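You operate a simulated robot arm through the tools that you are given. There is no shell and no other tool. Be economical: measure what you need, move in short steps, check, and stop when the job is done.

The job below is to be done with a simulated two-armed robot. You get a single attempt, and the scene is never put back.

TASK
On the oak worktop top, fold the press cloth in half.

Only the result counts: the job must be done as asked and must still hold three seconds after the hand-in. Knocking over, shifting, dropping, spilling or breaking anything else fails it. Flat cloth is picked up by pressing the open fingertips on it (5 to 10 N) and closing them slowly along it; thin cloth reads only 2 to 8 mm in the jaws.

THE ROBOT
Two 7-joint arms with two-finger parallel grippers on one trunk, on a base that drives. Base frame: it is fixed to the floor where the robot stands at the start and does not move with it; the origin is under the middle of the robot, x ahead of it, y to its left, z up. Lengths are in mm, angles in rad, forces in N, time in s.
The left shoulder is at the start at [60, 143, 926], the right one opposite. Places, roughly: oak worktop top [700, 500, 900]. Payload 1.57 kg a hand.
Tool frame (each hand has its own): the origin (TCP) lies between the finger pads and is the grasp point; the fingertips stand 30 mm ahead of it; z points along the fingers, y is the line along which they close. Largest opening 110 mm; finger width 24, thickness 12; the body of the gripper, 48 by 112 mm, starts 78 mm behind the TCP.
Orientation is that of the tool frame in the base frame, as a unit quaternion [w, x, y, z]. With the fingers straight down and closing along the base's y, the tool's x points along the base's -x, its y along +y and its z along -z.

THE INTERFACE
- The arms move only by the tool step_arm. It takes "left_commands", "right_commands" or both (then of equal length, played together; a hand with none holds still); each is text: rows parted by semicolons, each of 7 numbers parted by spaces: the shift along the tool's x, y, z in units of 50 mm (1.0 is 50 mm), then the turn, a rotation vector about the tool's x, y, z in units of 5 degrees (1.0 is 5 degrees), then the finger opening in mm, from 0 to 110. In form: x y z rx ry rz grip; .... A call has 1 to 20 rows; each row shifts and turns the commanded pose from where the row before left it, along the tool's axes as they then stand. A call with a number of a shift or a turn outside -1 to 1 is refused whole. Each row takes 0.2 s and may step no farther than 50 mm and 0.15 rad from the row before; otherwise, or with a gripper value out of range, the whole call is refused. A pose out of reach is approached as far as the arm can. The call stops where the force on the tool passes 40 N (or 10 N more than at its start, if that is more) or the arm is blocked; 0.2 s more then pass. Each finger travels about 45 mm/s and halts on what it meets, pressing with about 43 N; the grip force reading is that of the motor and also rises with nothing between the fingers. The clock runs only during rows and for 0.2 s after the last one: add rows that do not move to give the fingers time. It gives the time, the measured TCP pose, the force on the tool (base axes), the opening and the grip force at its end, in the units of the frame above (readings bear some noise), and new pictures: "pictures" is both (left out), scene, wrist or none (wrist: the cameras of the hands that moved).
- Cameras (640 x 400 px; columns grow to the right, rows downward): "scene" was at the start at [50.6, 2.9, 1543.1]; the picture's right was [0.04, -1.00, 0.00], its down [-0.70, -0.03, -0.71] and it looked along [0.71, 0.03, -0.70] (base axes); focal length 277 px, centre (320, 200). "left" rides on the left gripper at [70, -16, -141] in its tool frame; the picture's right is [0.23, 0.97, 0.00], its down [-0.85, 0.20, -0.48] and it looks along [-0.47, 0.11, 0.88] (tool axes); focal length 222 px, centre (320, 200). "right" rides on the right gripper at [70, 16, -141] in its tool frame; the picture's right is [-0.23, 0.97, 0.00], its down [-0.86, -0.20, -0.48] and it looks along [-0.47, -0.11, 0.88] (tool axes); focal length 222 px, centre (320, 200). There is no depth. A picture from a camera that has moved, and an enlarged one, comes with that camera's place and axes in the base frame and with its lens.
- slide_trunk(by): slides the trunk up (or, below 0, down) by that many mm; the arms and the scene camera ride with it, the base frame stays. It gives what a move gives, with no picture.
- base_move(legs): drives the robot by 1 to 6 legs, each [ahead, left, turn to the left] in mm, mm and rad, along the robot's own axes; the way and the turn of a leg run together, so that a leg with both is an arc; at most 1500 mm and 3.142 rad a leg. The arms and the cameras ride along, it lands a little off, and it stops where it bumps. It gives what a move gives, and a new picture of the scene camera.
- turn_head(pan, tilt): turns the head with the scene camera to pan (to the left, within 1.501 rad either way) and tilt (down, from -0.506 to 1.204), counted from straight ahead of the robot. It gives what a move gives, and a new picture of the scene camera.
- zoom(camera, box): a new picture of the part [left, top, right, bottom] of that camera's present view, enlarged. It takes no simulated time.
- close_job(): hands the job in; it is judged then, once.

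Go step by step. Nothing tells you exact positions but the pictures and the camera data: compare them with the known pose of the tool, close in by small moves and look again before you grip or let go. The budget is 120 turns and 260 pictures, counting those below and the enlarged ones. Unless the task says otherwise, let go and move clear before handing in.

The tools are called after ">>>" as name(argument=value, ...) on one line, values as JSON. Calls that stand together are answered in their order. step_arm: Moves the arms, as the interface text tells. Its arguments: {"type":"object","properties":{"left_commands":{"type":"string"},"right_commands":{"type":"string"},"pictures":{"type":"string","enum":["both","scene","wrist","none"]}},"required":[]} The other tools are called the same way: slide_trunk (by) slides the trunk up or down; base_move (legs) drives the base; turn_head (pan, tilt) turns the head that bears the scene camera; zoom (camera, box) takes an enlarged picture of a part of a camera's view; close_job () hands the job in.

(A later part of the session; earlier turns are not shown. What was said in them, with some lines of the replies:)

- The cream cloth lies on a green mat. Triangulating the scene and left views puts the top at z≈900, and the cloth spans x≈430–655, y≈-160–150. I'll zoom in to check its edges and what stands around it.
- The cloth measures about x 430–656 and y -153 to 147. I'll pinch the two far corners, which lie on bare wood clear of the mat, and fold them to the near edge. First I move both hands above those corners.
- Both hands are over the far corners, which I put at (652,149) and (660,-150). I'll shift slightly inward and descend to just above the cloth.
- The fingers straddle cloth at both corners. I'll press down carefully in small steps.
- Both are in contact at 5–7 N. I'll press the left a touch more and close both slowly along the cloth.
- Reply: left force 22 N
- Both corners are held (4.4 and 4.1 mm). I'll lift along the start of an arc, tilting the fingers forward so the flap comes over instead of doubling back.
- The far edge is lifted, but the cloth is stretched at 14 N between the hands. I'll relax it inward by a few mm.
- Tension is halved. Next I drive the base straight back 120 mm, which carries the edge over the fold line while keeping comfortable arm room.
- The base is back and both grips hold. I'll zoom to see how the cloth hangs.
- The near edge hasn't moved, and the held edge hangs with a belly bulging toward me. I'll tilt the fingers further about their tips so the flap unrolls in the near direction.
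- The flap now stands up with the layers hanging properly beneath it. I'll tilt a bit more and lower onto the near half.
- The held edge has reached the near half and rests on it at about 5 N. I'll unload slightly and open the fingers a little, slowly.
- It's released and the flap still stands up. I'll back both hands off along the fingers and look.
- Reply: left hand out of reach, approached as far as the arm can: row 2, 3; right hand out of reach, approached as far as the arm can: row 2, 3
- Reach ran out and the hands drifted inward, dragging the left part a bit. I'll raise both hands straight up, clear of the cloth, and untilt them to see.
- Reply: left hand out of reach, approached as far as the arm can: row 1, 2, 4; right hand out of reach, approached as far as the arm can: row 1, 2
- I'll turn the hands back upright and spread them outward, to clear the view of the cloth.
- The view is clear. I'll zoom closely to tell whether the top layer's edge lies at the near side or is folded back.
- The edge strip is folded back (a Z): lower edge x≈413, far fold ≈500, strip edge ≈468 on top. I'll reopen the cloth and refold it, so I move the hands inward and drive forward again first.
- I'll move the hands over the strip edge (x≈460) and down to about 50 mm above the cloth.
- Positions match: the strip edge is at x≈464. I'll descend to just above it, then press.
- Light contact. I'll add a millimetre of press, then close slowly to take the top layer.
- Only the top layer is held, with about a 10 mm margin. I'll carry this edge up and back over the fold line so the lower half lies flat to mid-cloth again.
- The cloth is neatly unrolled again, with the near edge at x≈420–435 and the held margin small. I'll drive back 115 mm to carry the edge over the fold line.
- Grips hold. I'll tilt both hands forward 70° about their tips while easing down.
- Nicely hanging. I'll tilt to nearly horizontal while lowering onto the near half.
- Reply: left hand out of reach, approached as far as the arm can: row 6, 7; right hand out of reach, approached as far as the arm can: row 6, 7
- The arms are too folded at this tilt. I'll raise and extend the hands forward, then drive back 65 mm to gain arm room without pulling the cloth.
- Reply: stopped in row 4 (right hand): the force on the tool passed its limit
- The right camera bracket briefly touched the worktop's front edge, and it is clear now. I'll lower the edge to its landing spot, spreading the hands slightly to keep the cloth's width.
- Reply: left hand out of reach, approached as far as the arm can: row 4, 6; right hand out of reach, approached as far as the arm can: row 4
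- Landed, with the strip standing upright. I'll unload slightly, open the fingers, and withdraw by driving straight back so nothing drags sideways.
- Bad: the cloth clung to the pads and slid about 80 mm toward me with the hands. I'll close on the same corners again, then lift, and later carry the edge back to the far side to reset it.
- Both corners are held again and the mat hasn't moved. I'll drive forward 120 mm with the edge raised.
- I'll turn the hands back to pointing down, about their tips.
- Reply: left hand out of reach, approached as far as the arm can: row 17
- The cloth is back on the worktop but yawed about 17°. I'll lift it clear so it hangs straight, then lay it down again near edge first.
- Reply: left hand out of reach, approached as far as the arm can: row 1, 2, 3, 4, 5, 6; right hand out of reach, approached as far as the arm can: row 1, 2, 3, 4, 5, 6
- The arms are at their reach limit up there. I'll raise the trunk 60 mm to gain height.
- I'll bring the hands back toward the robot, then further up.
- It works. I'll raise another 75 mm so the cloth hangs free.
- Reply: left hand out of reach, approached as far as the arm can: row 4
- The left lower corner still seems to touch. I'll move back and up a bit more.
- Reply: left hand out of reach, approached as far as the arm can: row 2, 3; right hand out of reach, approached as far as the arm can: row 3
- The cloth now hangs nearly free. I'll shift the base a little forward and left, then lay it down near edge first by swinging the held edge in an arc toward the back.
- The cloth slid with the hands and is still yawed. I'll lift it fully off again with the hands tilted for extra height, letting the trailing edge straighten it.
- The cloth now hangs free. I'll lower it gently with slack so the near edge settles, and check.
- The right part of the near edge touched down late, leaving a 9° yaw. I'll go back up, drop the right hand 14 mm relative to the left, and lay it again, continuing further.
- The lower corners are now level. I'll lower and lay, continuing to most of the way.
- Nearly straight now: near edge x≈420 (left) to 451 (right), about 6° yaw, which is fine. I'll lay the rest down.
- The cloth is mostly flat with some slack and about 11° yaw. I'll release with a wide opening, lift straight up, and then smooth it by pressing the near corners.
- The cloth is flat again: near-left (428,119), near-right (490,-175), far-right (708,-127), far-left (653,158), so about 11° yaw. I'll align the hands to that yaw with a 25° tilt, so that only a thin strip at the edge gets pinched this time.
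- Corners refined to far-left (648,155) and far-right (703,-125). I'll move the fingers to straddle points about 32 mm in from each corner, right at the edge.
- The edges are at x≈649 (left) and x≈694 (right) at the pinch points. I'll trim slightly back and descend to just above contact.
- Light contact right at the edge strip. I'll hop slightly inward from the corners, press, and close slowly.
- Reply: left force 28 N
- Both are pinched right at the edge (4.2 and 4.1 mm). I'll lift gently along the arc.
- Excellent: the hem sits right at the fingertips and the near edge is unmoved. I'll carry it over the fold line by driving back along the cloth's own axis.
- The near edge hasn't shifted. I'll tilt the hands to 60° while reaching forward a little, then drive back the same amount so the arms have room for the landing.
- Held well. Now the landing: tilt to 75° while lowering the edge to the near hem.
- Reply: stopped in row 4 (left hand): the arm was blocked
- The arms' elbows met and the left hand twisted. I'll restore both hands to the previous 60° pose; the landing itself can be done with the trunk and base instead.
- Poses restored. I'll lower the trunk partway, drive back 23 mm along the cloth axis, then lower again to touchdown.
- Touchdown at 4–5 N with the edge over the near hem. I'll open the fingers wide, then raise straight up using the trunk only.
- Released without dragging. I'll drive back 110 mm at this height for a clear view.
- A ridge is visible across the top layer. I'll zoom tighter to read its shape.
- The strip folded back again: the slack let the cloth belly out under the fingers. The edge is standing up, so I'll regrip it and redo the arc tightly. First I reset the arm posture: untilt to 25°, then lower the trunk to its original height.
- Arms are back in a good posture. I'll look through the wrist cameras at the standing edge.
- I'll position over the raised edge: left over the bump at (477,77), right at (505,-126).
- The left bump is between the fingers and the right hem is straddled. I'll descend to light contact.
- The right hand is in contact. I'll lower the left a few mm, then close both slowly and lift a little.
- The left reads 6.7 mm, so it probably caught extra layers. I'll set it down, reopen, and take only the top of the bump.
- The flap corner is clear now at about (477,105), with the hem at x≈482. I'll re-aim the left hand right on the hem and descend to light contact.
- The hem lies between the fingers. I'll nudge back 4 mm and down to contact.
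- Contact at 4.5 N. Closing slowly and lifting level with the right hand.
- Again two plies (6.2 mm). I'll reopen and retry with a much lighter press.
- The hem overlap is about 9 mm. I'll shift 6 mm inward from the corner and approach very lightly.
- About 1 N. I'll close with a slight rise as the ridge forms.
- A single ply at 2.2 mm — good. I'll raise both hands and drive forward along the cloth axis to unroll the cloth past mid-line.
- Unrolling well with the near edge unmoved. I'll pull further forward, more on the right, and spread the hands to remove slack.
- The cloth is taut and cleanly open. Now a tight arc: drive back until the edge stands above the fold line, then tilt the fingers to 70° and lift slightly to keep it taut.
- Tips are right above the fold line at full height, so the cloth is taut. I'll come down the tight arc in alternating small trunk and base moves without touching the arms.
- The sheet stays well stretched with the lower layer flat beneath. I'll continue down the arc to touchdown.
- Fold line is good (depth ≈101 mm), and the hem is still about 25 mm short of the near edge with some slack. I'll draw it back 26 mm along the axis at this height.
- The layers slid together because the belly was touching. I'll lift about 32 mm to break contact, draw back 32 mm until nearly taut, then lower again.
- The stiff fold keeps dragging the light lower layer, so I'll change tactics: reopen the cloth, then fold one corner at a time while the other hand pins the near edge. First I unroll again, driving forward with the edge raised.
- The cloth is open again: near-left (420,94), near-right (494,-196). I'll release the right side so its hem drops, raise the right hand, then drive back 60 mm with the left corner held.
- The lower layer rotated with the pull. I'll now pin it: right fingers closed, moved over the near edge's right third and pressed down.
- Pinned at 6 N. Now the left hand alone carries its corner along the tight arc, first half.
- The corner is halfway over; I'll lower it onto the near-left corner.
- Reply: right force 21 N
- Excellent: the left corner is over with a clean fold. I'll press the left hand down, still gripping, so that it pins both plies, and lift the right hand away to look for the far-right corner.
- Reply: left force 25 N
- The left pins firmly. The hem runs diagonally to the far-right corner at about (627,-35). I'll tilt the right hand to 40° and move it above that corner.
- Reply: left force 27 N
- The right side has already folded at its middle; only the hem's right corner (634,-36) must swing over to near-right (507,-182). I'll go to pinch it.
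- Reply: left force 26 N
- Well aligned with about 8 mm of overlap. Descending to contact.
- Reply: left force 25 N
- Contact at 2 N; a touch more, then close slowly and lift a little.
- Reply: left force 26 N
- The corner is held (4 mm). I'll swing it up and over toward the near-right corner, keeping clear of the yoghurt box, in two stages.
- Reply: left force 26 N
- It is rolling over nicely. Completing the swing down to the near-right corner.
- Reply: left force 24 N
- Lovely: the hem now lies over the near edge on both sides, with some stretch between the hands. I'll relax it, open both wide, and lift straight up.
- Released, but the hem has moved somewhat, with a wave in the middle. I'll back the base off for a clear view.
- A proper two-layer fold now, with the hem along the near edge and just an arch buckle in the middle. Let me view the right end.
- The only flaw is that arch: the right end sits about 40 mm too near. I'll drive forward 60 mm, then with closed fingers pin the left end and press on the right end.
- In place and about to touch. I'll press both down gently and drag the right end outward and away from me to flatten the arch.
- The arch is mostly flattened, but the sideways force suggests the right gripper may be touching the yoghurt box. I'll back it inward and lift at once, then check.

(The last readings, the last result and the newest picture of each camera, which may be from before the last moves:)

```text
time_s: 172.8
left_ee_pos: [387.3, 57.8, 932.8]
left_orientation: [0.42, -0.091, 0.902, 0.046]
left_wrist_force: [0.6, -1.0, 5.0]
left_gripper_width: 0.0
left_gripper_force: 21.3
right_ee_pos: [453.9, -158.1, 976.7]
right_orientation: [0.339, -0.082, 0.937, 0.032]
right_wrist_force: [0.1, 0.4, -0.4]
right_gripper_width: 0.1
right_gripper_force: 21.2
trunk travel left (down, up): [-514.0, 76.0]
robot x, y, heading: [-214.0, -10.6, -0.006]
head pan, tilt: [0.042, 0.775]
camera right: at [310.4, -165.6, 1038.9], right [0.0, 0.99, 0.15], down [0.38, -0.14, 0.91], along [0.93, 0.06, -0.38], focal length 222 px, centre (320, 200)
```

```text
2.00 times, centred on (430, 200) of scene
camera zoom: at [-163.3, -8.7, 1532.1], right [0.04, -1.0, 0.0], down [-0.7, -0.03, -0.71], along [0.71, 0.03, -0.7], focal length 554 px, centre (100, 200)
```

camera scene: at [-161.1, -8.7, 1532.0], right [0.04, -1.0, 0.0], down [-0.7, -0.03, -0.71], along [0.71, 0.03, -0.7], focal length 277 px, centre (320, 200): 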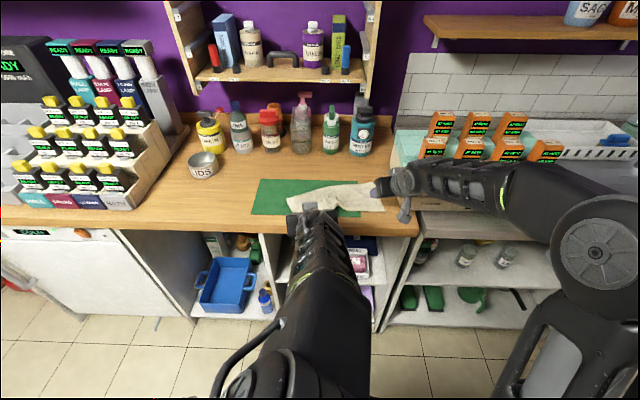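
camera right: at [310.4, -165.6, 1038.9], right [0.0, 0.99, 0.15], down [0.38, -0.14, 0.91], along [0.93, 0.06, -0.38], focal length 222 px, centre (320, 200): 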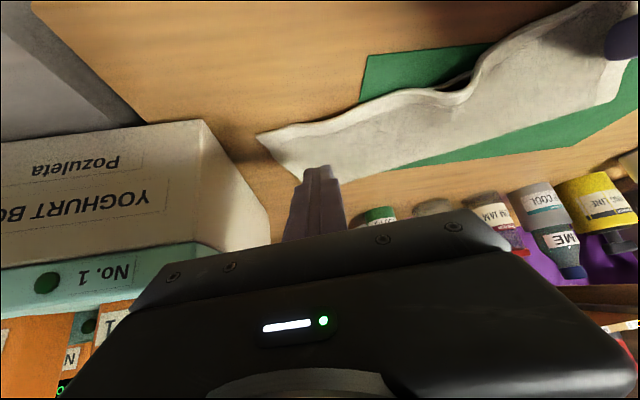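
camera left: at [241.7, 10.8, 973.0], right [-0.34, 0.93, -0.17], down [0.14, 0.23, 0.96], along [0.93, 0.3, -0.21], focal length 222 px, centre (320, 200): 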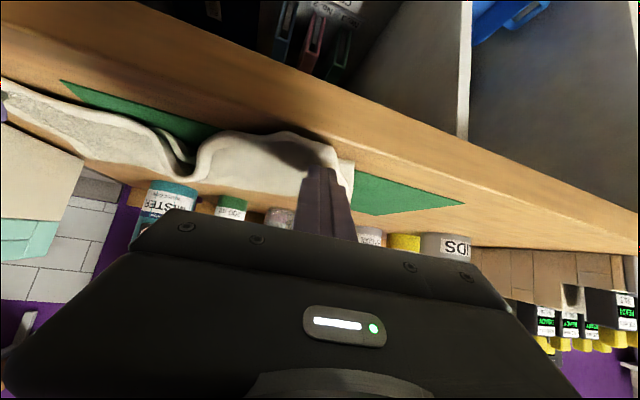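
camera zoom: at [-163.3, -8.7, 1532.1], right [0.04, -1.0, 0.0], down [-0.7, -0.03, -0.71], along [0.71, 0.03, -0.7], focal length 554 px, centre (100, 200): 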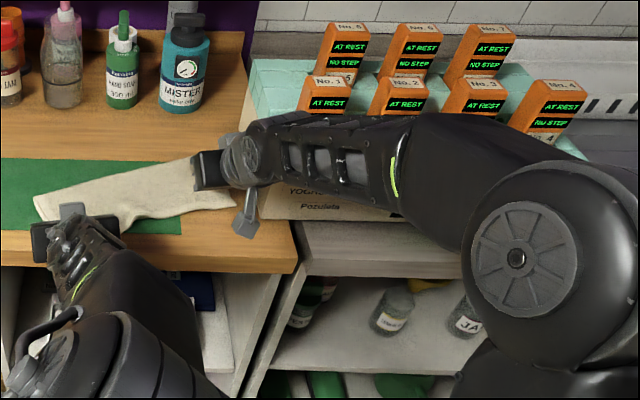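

The box corner still measures the same as before (no visible shift). I'll lift both hands, back away, and inspect the cloth and the box.

>>> step_arm(left_commands="-0.2 0 -0.17 0 0 0 0;-0.25 0 -0.21 0 0 0 0;-0.25 0 -0.21 0 0 0 0;-0.25 0 -0.21 0 0 0 0", right_commands="-0.2 0 -0.25 0 0 0 0;-0.2 0 -0.25 0 0 0 0;0 0 0 0 0 0 0;0 0 0 0 0 0 0", pictures="none")

>>> base_move(legs=[[-170, 0, 0]])

>>> zoom(camera="scene", box=[270, 140, 398, 220])

>>> zoom(camera="right", box=[100, 0, 600, 250])

```text
time_s: 173.8
left_ee_pos: [387.7, 57.1, 995.5]
left_orientation: [0.42, -0.09, 0.902, 0.046]
left_wrist_force: [0.1, -0.3, 1.1]
left_gripper_width: 0.0
left_gripper_force: 21.4
right_ee_pos: [454.3, -156.7, 1008.8]
right_orientation: [0.34, -0.083, 0.936, 0.032]
right_wrist_force: [-0.6, -0.3, 0.2]
right_gripper_width: 0.0
right_gripper_force: 21.2
trunk travel left (down, up): [-514.0, 76.0]
robot x, y, heading: [-213.1, -10.1, -0.011]
head pan, tilt: [0.042, 0.775]
```

```text
time_s: 175.2
left_ee_pos: [216.1, 58.7, 996.0]
left_orientation: [0.42, -0.091, 0.902, 0.046]
left_wrist_force: [-0.7, 0.0, 0.6]
left_gripper_width: 0.1
left_gripper_force: 20.7
right_ee_pos: [284.6, -154.4, 1008.4]
right_orientation: [0.339, -0.083, 0.936, 0.032]
right_wrist_force: [-0.6, 0.4, -0.3]
right_gripper_width: 0.2
right_gripper_force: 20.9
trunk travel left (down, up): [-514.0, 76.0]
robot x, y, heading: [-382.2, -12.2, -0.008]
head pan, tilt: [0.042, 0.775]
camera scene: at [-334.5, -7.8, 1532.2], right [0.04, -1.0, 0.0], down [-0.7, -0.03, -0.72], along [0.71, 0.03, -0.7], focal length 277 px, centre (320, 200)
```

scene: 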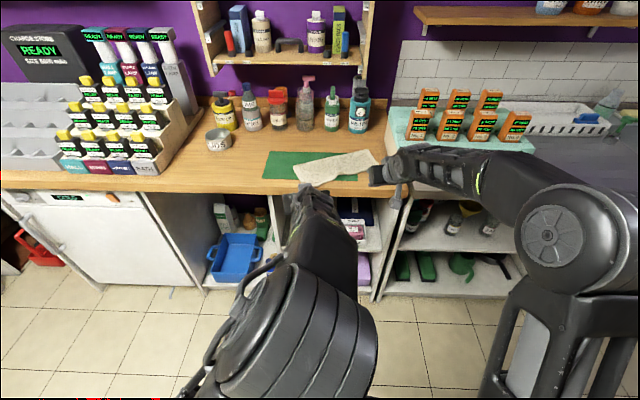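

```text
5.00 times, centred on (334, 180) of scene
camera zoom: at [-334.5, -7.8, 1532.2], right [0.04, -1.0, 0.0], down [-0.7, -0.03, -0.72], along [0.71, 0.03, -0.7], focal length 1385 px, centre (250, 300)
```

zoom: 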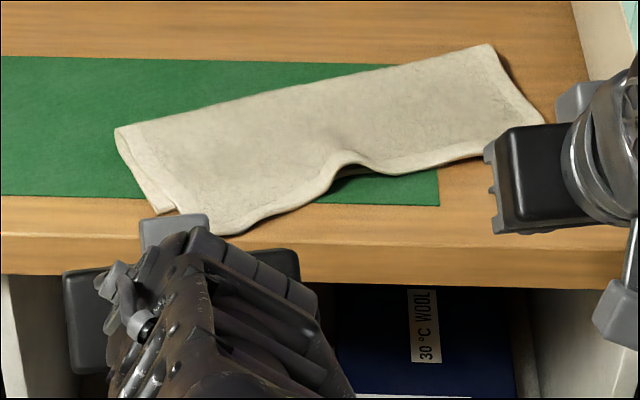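

```text
1.28 times, centred on (350, 125) of right
camera zoom: at [139.4, -164.5, 1071.6], right [0.0, 0.99, 0.15], down [0.38, -0.14, 0.92], along [0.93, 0.06, -0.37], focal length 284 px, centre (282, 296)
```

zoom: 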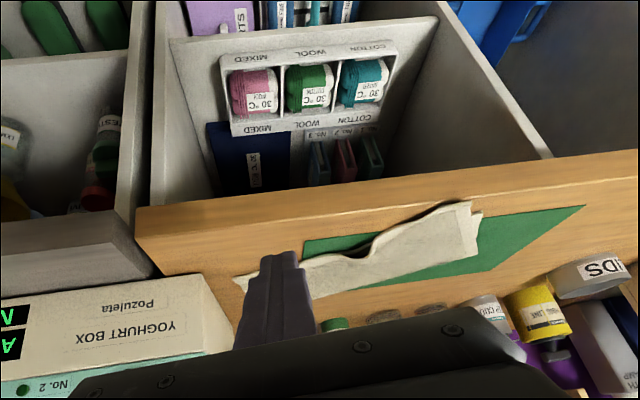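

The cloth is now neatly in two layers with only a slight wave. I'll check the left end alignment and the box position closely before deciding.

>>> zoom(camera="left", box=[80, 0, 480, 250])

>>> zoom(camera="scene", box=[290, 165, 340, 196])

```text
1.60 times, centred on (280, 125) of left
camera zoom: at [70.5, 12.6, 1033.0], right [-0.34, 0.93, -0.17], down [0.14, 0.23, 0.96], along [0.93, 0.3, -0.21], focal length 355 px, centre (384, 320)
```

zoom: 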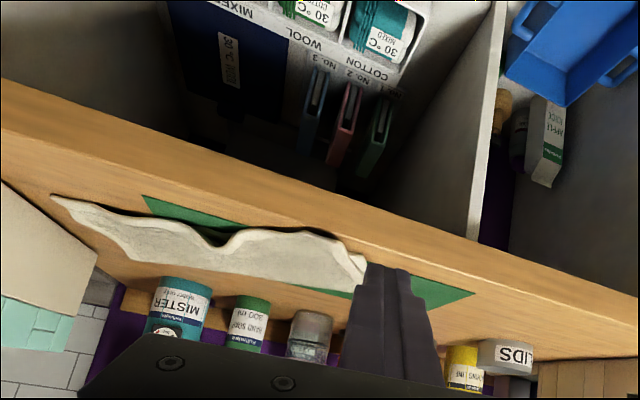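

```text
12.80 times, centred on (315, 180) of scene
camera zoom: at [-334.5, -7.8, 1532.2], right [0.04, -1.0, 0.0], down [-0.7, -0.03, -0.72], along [0.71, 0.03, -0.7], focal length 3546 px, centre (384, 450)
```

zoom: 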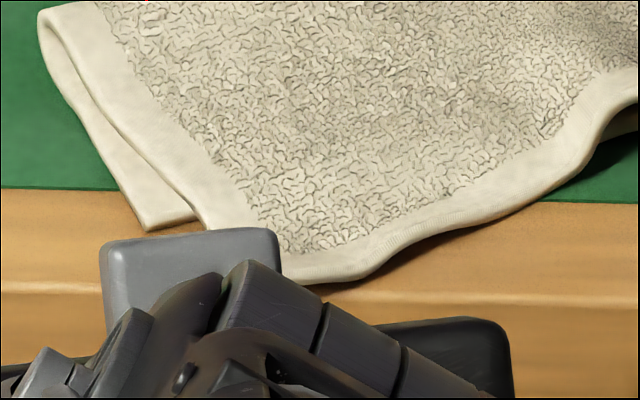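

The top layer's left corner sits about 36 mm off the lower corner (hem at (369,58), lower corner (390,88)). Shifting that corner by (+21,+30) will align it and pull out the wave, so I'll go and pinch the single overhanging ply there.

>>> base_move(legs=[[170, 0, 0]])

>>> step_arm(left_commands="0 0 0 0 1 0 26;0 0 0 0 1 0 26;0 0 0 0 1 0 26;0 0 0 0 1 0 26;0.22 -0.11 0.25 0 0 0 26;0.22 -0.11 0.25 0 0 0 26;0.22 -0.11 0.25 0 0 0 26;0 0 0 0 0 0 26", pictures="wrist")

```text
time_s: 176.7
left_ee_pos: [388.7, 57.6, 993.7]
left_orientation: [0.419, -0.091, 0.902, 0.046]
left_wrist_force: [-0.5, 0.1, -0.3]
left_gripper_width: 0.0
left_gripper_force: 21.5
right_ee_pos: [455.3, -156.8, 1007.3]
right_orientation: [0.34, -0.082, 0.936, 0.033]
right_wrist_force: [-0.8, -0.9, 0.1]
right_gripper_width: 0.0
right_gripper_force: 22.0
trunk travel left (down, up): [-514.0, 76.0]
robot x, y, heading: [-213.3, -11.6, -0.005]
head pan, tilt: [0.042, 0.775]
camera scene: at [-161.2, -8.5, 1532.0], right [0.04, -1.0, 0.0], down [-0.7, -0.03, -0.71], along [0.71, 0.03, -0.7], focal length 277 px, centre (320, 200)
```

scene: 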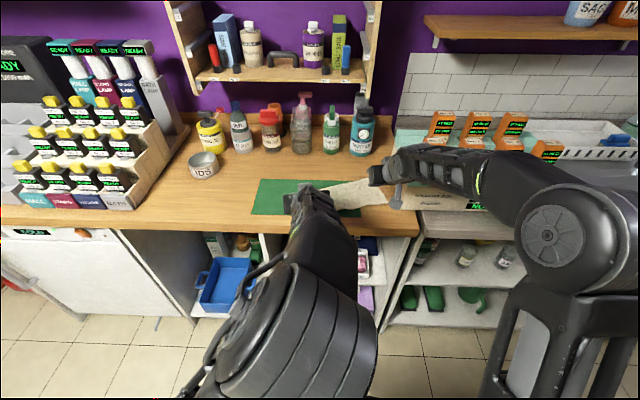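

```text
time_s: 178.5
left_ee_pos: [381.4, 39.9, 944.8]
left_orientation: [0.257, -0.097, 0.961, 0.029]
left_wrist_force: [-0.3, 0.3, 0.0]
left_gripper_width: 26.0
left_gripper_force: 0.1
right_ee_pos: [455.2, -156.5, 1008.3]
right_orientation: [0.341, -0.082, 0.936, 0.032]
right_wrist_force: [-0.3, -0.2, 0.2]
right_gripper_width: 0.0
right_gripper_force: 21.1
trunk travel left (down, up): [-514.0, 76.0]
robot x, y, heading: [-216.3, -12.5, 0.001]
head pan, tilt: [0.042, 0.775]
camera left: at [257.1, -2.4, 1033.2], right [-0.39, 0.91, -0.11], down [0.45, 0.29, 0.84], along [0.8, 0.28, -0.53], focal length 222 px, centre (320, 200)
```

left: 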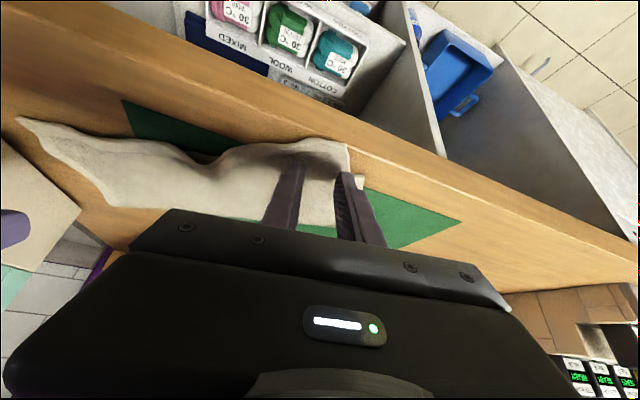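

The corner is at (368,54) as expected. I'll shift 7 mm inward and descend to light contact.

>>> step_arm(left_commands="0.04 -0.14 0.07 0 0 0 26;0.04 0 0.07 0 0 0 26;0.015 0 0.025 0 0 0 26;0 0 0 0 0 0 26", pictures="none")

```text
time_s: 179.5
left_ee_pos: [383.4, 34.0, 935.8]
left_orientation: [0.257, -0.097, 0.961, 0.028]
left_wrist_force: [-0.8, 0.6, 1.0]
left_gripper_width: 25.8
left_gripper_force: 0.1
right_ee_pos: [454.7, -157.9, 1008.4]
right_orientation: [0.34, -0.083, 0.936, 0.032]
right_wrist_force: [0.1, 0.2, -0.1]
right_gripper_width: 0.2
right_gripper_force: 21.4
trunk travel left (down, up): [-514.0, 76.0]
robot x, y, heading: [-212.1, -10.5, -0.01]
head pan, tilt: [0.042, 0.775]
```

Near contact. I'll press about 1.5 mm more, close slowly, and lift a little.

>>> step_arm(left_commands="0.018 0 0.03 0 0 0 26;0 0 0 0 0 0 23;0 0 0 0 0 0 20;0 0 0 0 0 0 17;0 0 0 0 0 0 14;0 0 0 0 0 0 11;0 0 0 0 0 0 8;0 0 0 0 0 0 5;0 0 0 0 0 0 2;0 0 0 0 0 0 0;0 0 0 0 0 0 0;-0.1 0 -0.18 0 0 0 0;-0.1 0 -0.18 0 0 0 0;0 0 0 0 0 0 0", pictures="wrist")

```text
time_s: 182.5
left_ee_pos: [382.0, 33.8, 955.9]
left_orientation: [0.256, -0.096, 0.961, 0.029]
left_wrist_force: [0.8, 0.1, -0.4]
left_gripper_width: 3.4
left_gripper_force: 23.8
right_ee_pos: [455.6, -156.6, 1007.5]
right_orientation: [0.34, -0.082, 0.936, 0.031]
right_wrist_force: [-0.3, -0.7, 0.8]
right_gripper_width: 0.1
right_gripper_force: 21.0
trunk travel left (down, up): [-514.0, 76.0]
robot x, y, heading: [-209.9, -13.2, -0.002]
head pan, tilt: [0.042, 0.775]
camera left: at [258.2, -8.9, 1043.0], right [-0.39, 0.91, -0.11], down [0.45, 0.29, 0.84], along [0.8, 0.28, -0.53], focal length 222 px, centre (320, 200)
```

left: 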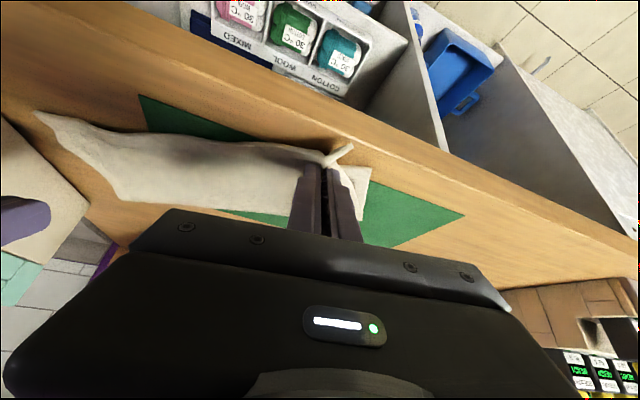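

A single ply is held and the wave has straightened. I'll shift the corner onto the lower corner and set it down.

>>> step_arm(left_commands="-0.149 0.169 0.086 0 0 0 0;-0.149 0.169 0.086 0 0 0 0;-0.149 0.169 0.086 0 0 0 0;0.07 0 0.12 0 0 0 0;0.06 0 0.1 0 0 0 0;0 0 0 0 0 0 0", pictures="wrist")

>>> zoom(camera="scene", box=[240, 150, 400, 250])

```text
time_s: 183.9
left_ee_pos: [401.7, 64.8, 940.9]
left_orientation: [0.257, -0.097, 0.961, 0.03]
left_wrist_force: [0.1, 0.0, 0.1]
left_gripper_width: 3.3
left_gripper_force: 23.9
right_ee_pos: [455.0, -156.2, 1007.6]
right_orientation: [0.34, -0.083, 0.936, 0.032]
right_wrist_force: [0.1, -0.4, -0.4]
right_gripper_width: 0.1
right_gripper_force: 21.4
trunk travel left (down, up): [-514.0, 76.0]
robot x, y, heading: [-214.9, -11.9, 0.001]
head pan, tilt: [0.042, 0.775]
camera left: at [277.8, 21.1, 1030.1], right [-0.39, 0.91, -0.11], down [0.45, 0.29, 0.84], along [0.8, 0.28, -0.53], focal length 222 px, centre (320, 200)
```

left: 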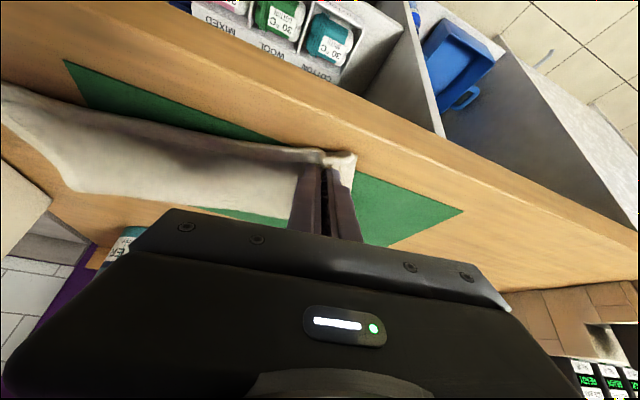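

```text
4.00 times, centred on (320, 200) of scene
camera zoom: at [-162.8, -8.5, 1532.1], right [0.04, -1.0, 0.0], down [-0.7, -0.03, -0.71], along [0.71, 0.03, -0.7], focal length 1108 px, centre (320, 200)
```

zoom: 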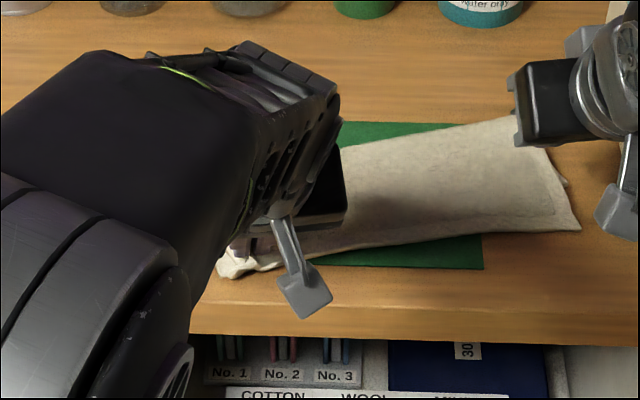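

The hem is straight and aligned. I'll open slowly without pressing and lift straight up.

>>> step_arm(left_commands="0 0 0 0 0 0 6;0 0 0 0 0 0 12;0 0 0 0 0 0 18;0 0 0 0 0 0 24;0 0 0 0 0 0 32;0 0 0 0 0 0 40;-0.05 0 -0.09 0 0 0 40;-0.1 0 -0.17 0 0 0 40;-0.2 0 -0.35 0 0 0 40;-0.25 0 -0.43 0 0 0 40;-0.25 0 -0.43 0 0 0 40;0 0 0 0 0 0 40", right_commands="0 0 0 0 0 0 0;0 0 0 0 0 0 0;0 0 0 0 0 0 0;0 0 0 0 0 0 0;0 0 0 0 0 0 0;0 0 0 0 0 0 0;0 0 0 0 0 0 0;-0.1 0 -0.1 0 0 0 0;-0.1 0 -0.1 0 0 0 0;0 0 0 0 0 0 0;0 0 0 0 0 0 0;0 0 0 0 0 0 0", pictures="none")

>>> base_move(legs=[[-180, 0, 0]])

>>> zoom(camera="scene", box=[270, 140, 398, 220])

```text
time_s: 186.5
left_ee_pos: [402.6, 62.3, 1027.0]
left_orientation: [0.256, -0.097, 0.961, 0.029]
left_wrist_force: [-0.5, 0.3, 0.4]
left_gripper_width: 39.8
left_gripper_force: 0.1
right_ee_pos: [455.3, -156.8, 1021.9]
right_orientation: [0.339, -0.083, 0.936, 0.033]
right_wrist_force: [-0.2, -0.9, 0.1]
right_gripper_width: 0.0
right_gripper_force: 21.9
trunk travel left (down, up): [-514.0, 76.0]
robot x, y, heading: [-210.4, -10.5, -0.003]
head pan, tilt: [0.042, 0.775]
```

```text
time_s: 188.0
left_ee_pos: [220.7, 64.2, 1027.5]
left_orientation: [0.257, -0.097, 0.961, 0.029]
left_wrist_force: [-0.5, -0.6, -0.1]
left_gripper_width: 39.8
left_gripper_force: 0.0
right_ee_pos: [273.5, -156.3, 1021.2]
right_orientation: [0.34, -0.083, 0.936, 0.033]
right_wrist_force: [-1.2, 0.0, 1.7]
right_gripper_width: 0.2
right_gripper_force: 21.3
trunk travel left (down, up): [-514.0, 76.0]
robot x, y, heading: [-398.1, -10.6, -0.006]
head pan, tilt: [0.042, 0.775]
camera scene: at [-345.8, -7.7, 1532.2], right [0.04, -1.0, 0.0], down [-0.7, -0.03, -0.72], along [0.71, 0.03, -0.7], focal length 277 px, centre (320, 200)
```

scene: 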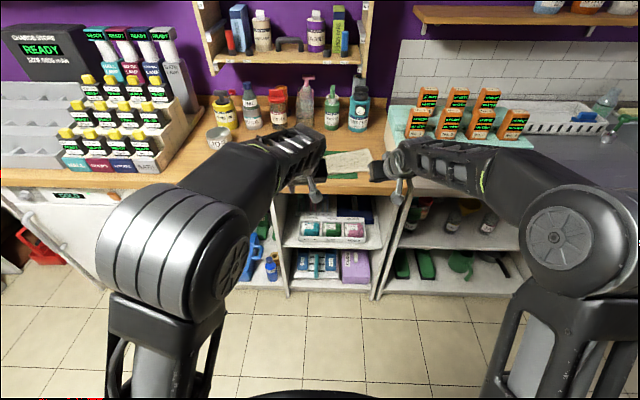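

```text
5.00 times, centred on (334, 180) of scene
camera zoom: at [-345.8, -7.7, 1532.2], right [0.04, -1.0, 0.0], down [-0.7, -0.03, -0.72], along [0.71, 0.03, -0.7], focal length 1385 px, centre (250, 300)
```

zoom: 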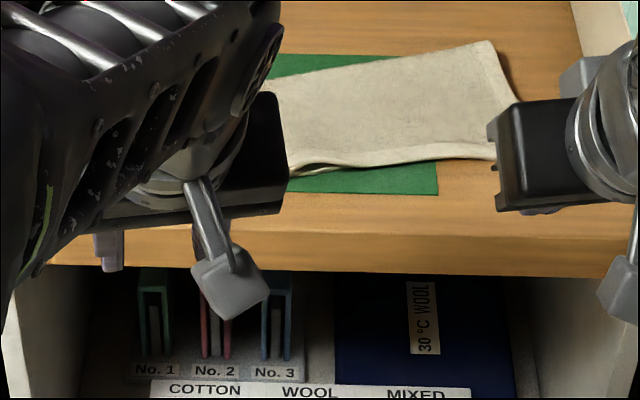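

Looks tidy; the left arm blocks part of the view, so I'll use both wrist cameras, which look straight at the cloth.

>>> zoom(camera="left", box=[80, 0, 480, 250])

>>> zoom(camera="right", box=[200, 60, 560, 285])

```text
1.60 times, centred on (280, 125) of left
camera zoom: at [95.7, 21.3, 1115.6], right [-0.39, 0.91, -0.11], down [0.45, 0.29, 0.84], along [0.8, 0.28, -0.53], focal length 355 px, centre (384, 320)
```

zoom: 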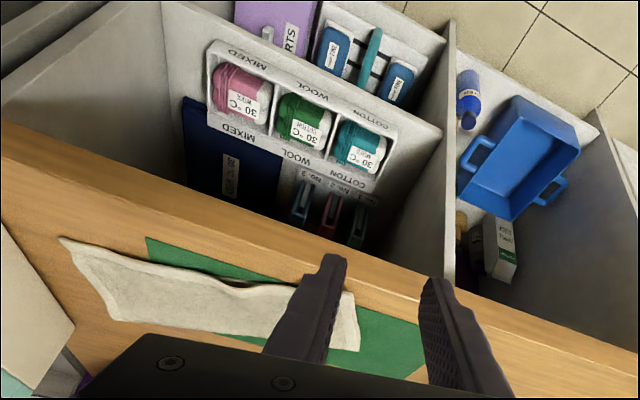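

```text
1.78 times, centred on (380, 172) of right
camera zoom: at [129.2, -164.8, 1085.5], right [0.0, 0.99, 0.15], down [0.38, -0.14, 0.92], along [0.93, 0.06, -0.37], focal length 395 px, centre (213, 249)
```

zoom: 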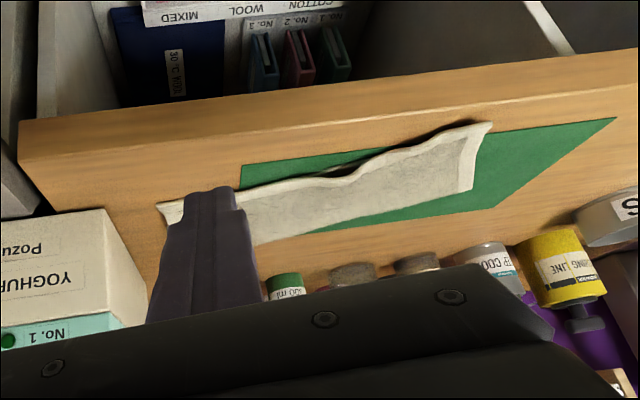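

The cloth lies in two layers with its hem along the near edge. The box corner still measures (455,-236), the mat looks undisturbed, and both hands are clear, so I'm handing in.

>>> close_job()

```text
The job is handed in.
```

I folded the press cloth in half on the oak worktop and handed the job in; I haven't seen the verdict. In the last views it lay flat in two layers. The corners don't match exactly: I estimate up to about 25 mm off at the right, and a slight ripple is left along the hem. It sits at an angle to where it first lay.

The right gripper pushed against the yoghurt box at about 18 N while I was straightening the cloth. The box corner measured the same before and after, to within my measuring error of a few millimetres. I saw nothing else moved or knocked over, and both hands were clear at hand-in.
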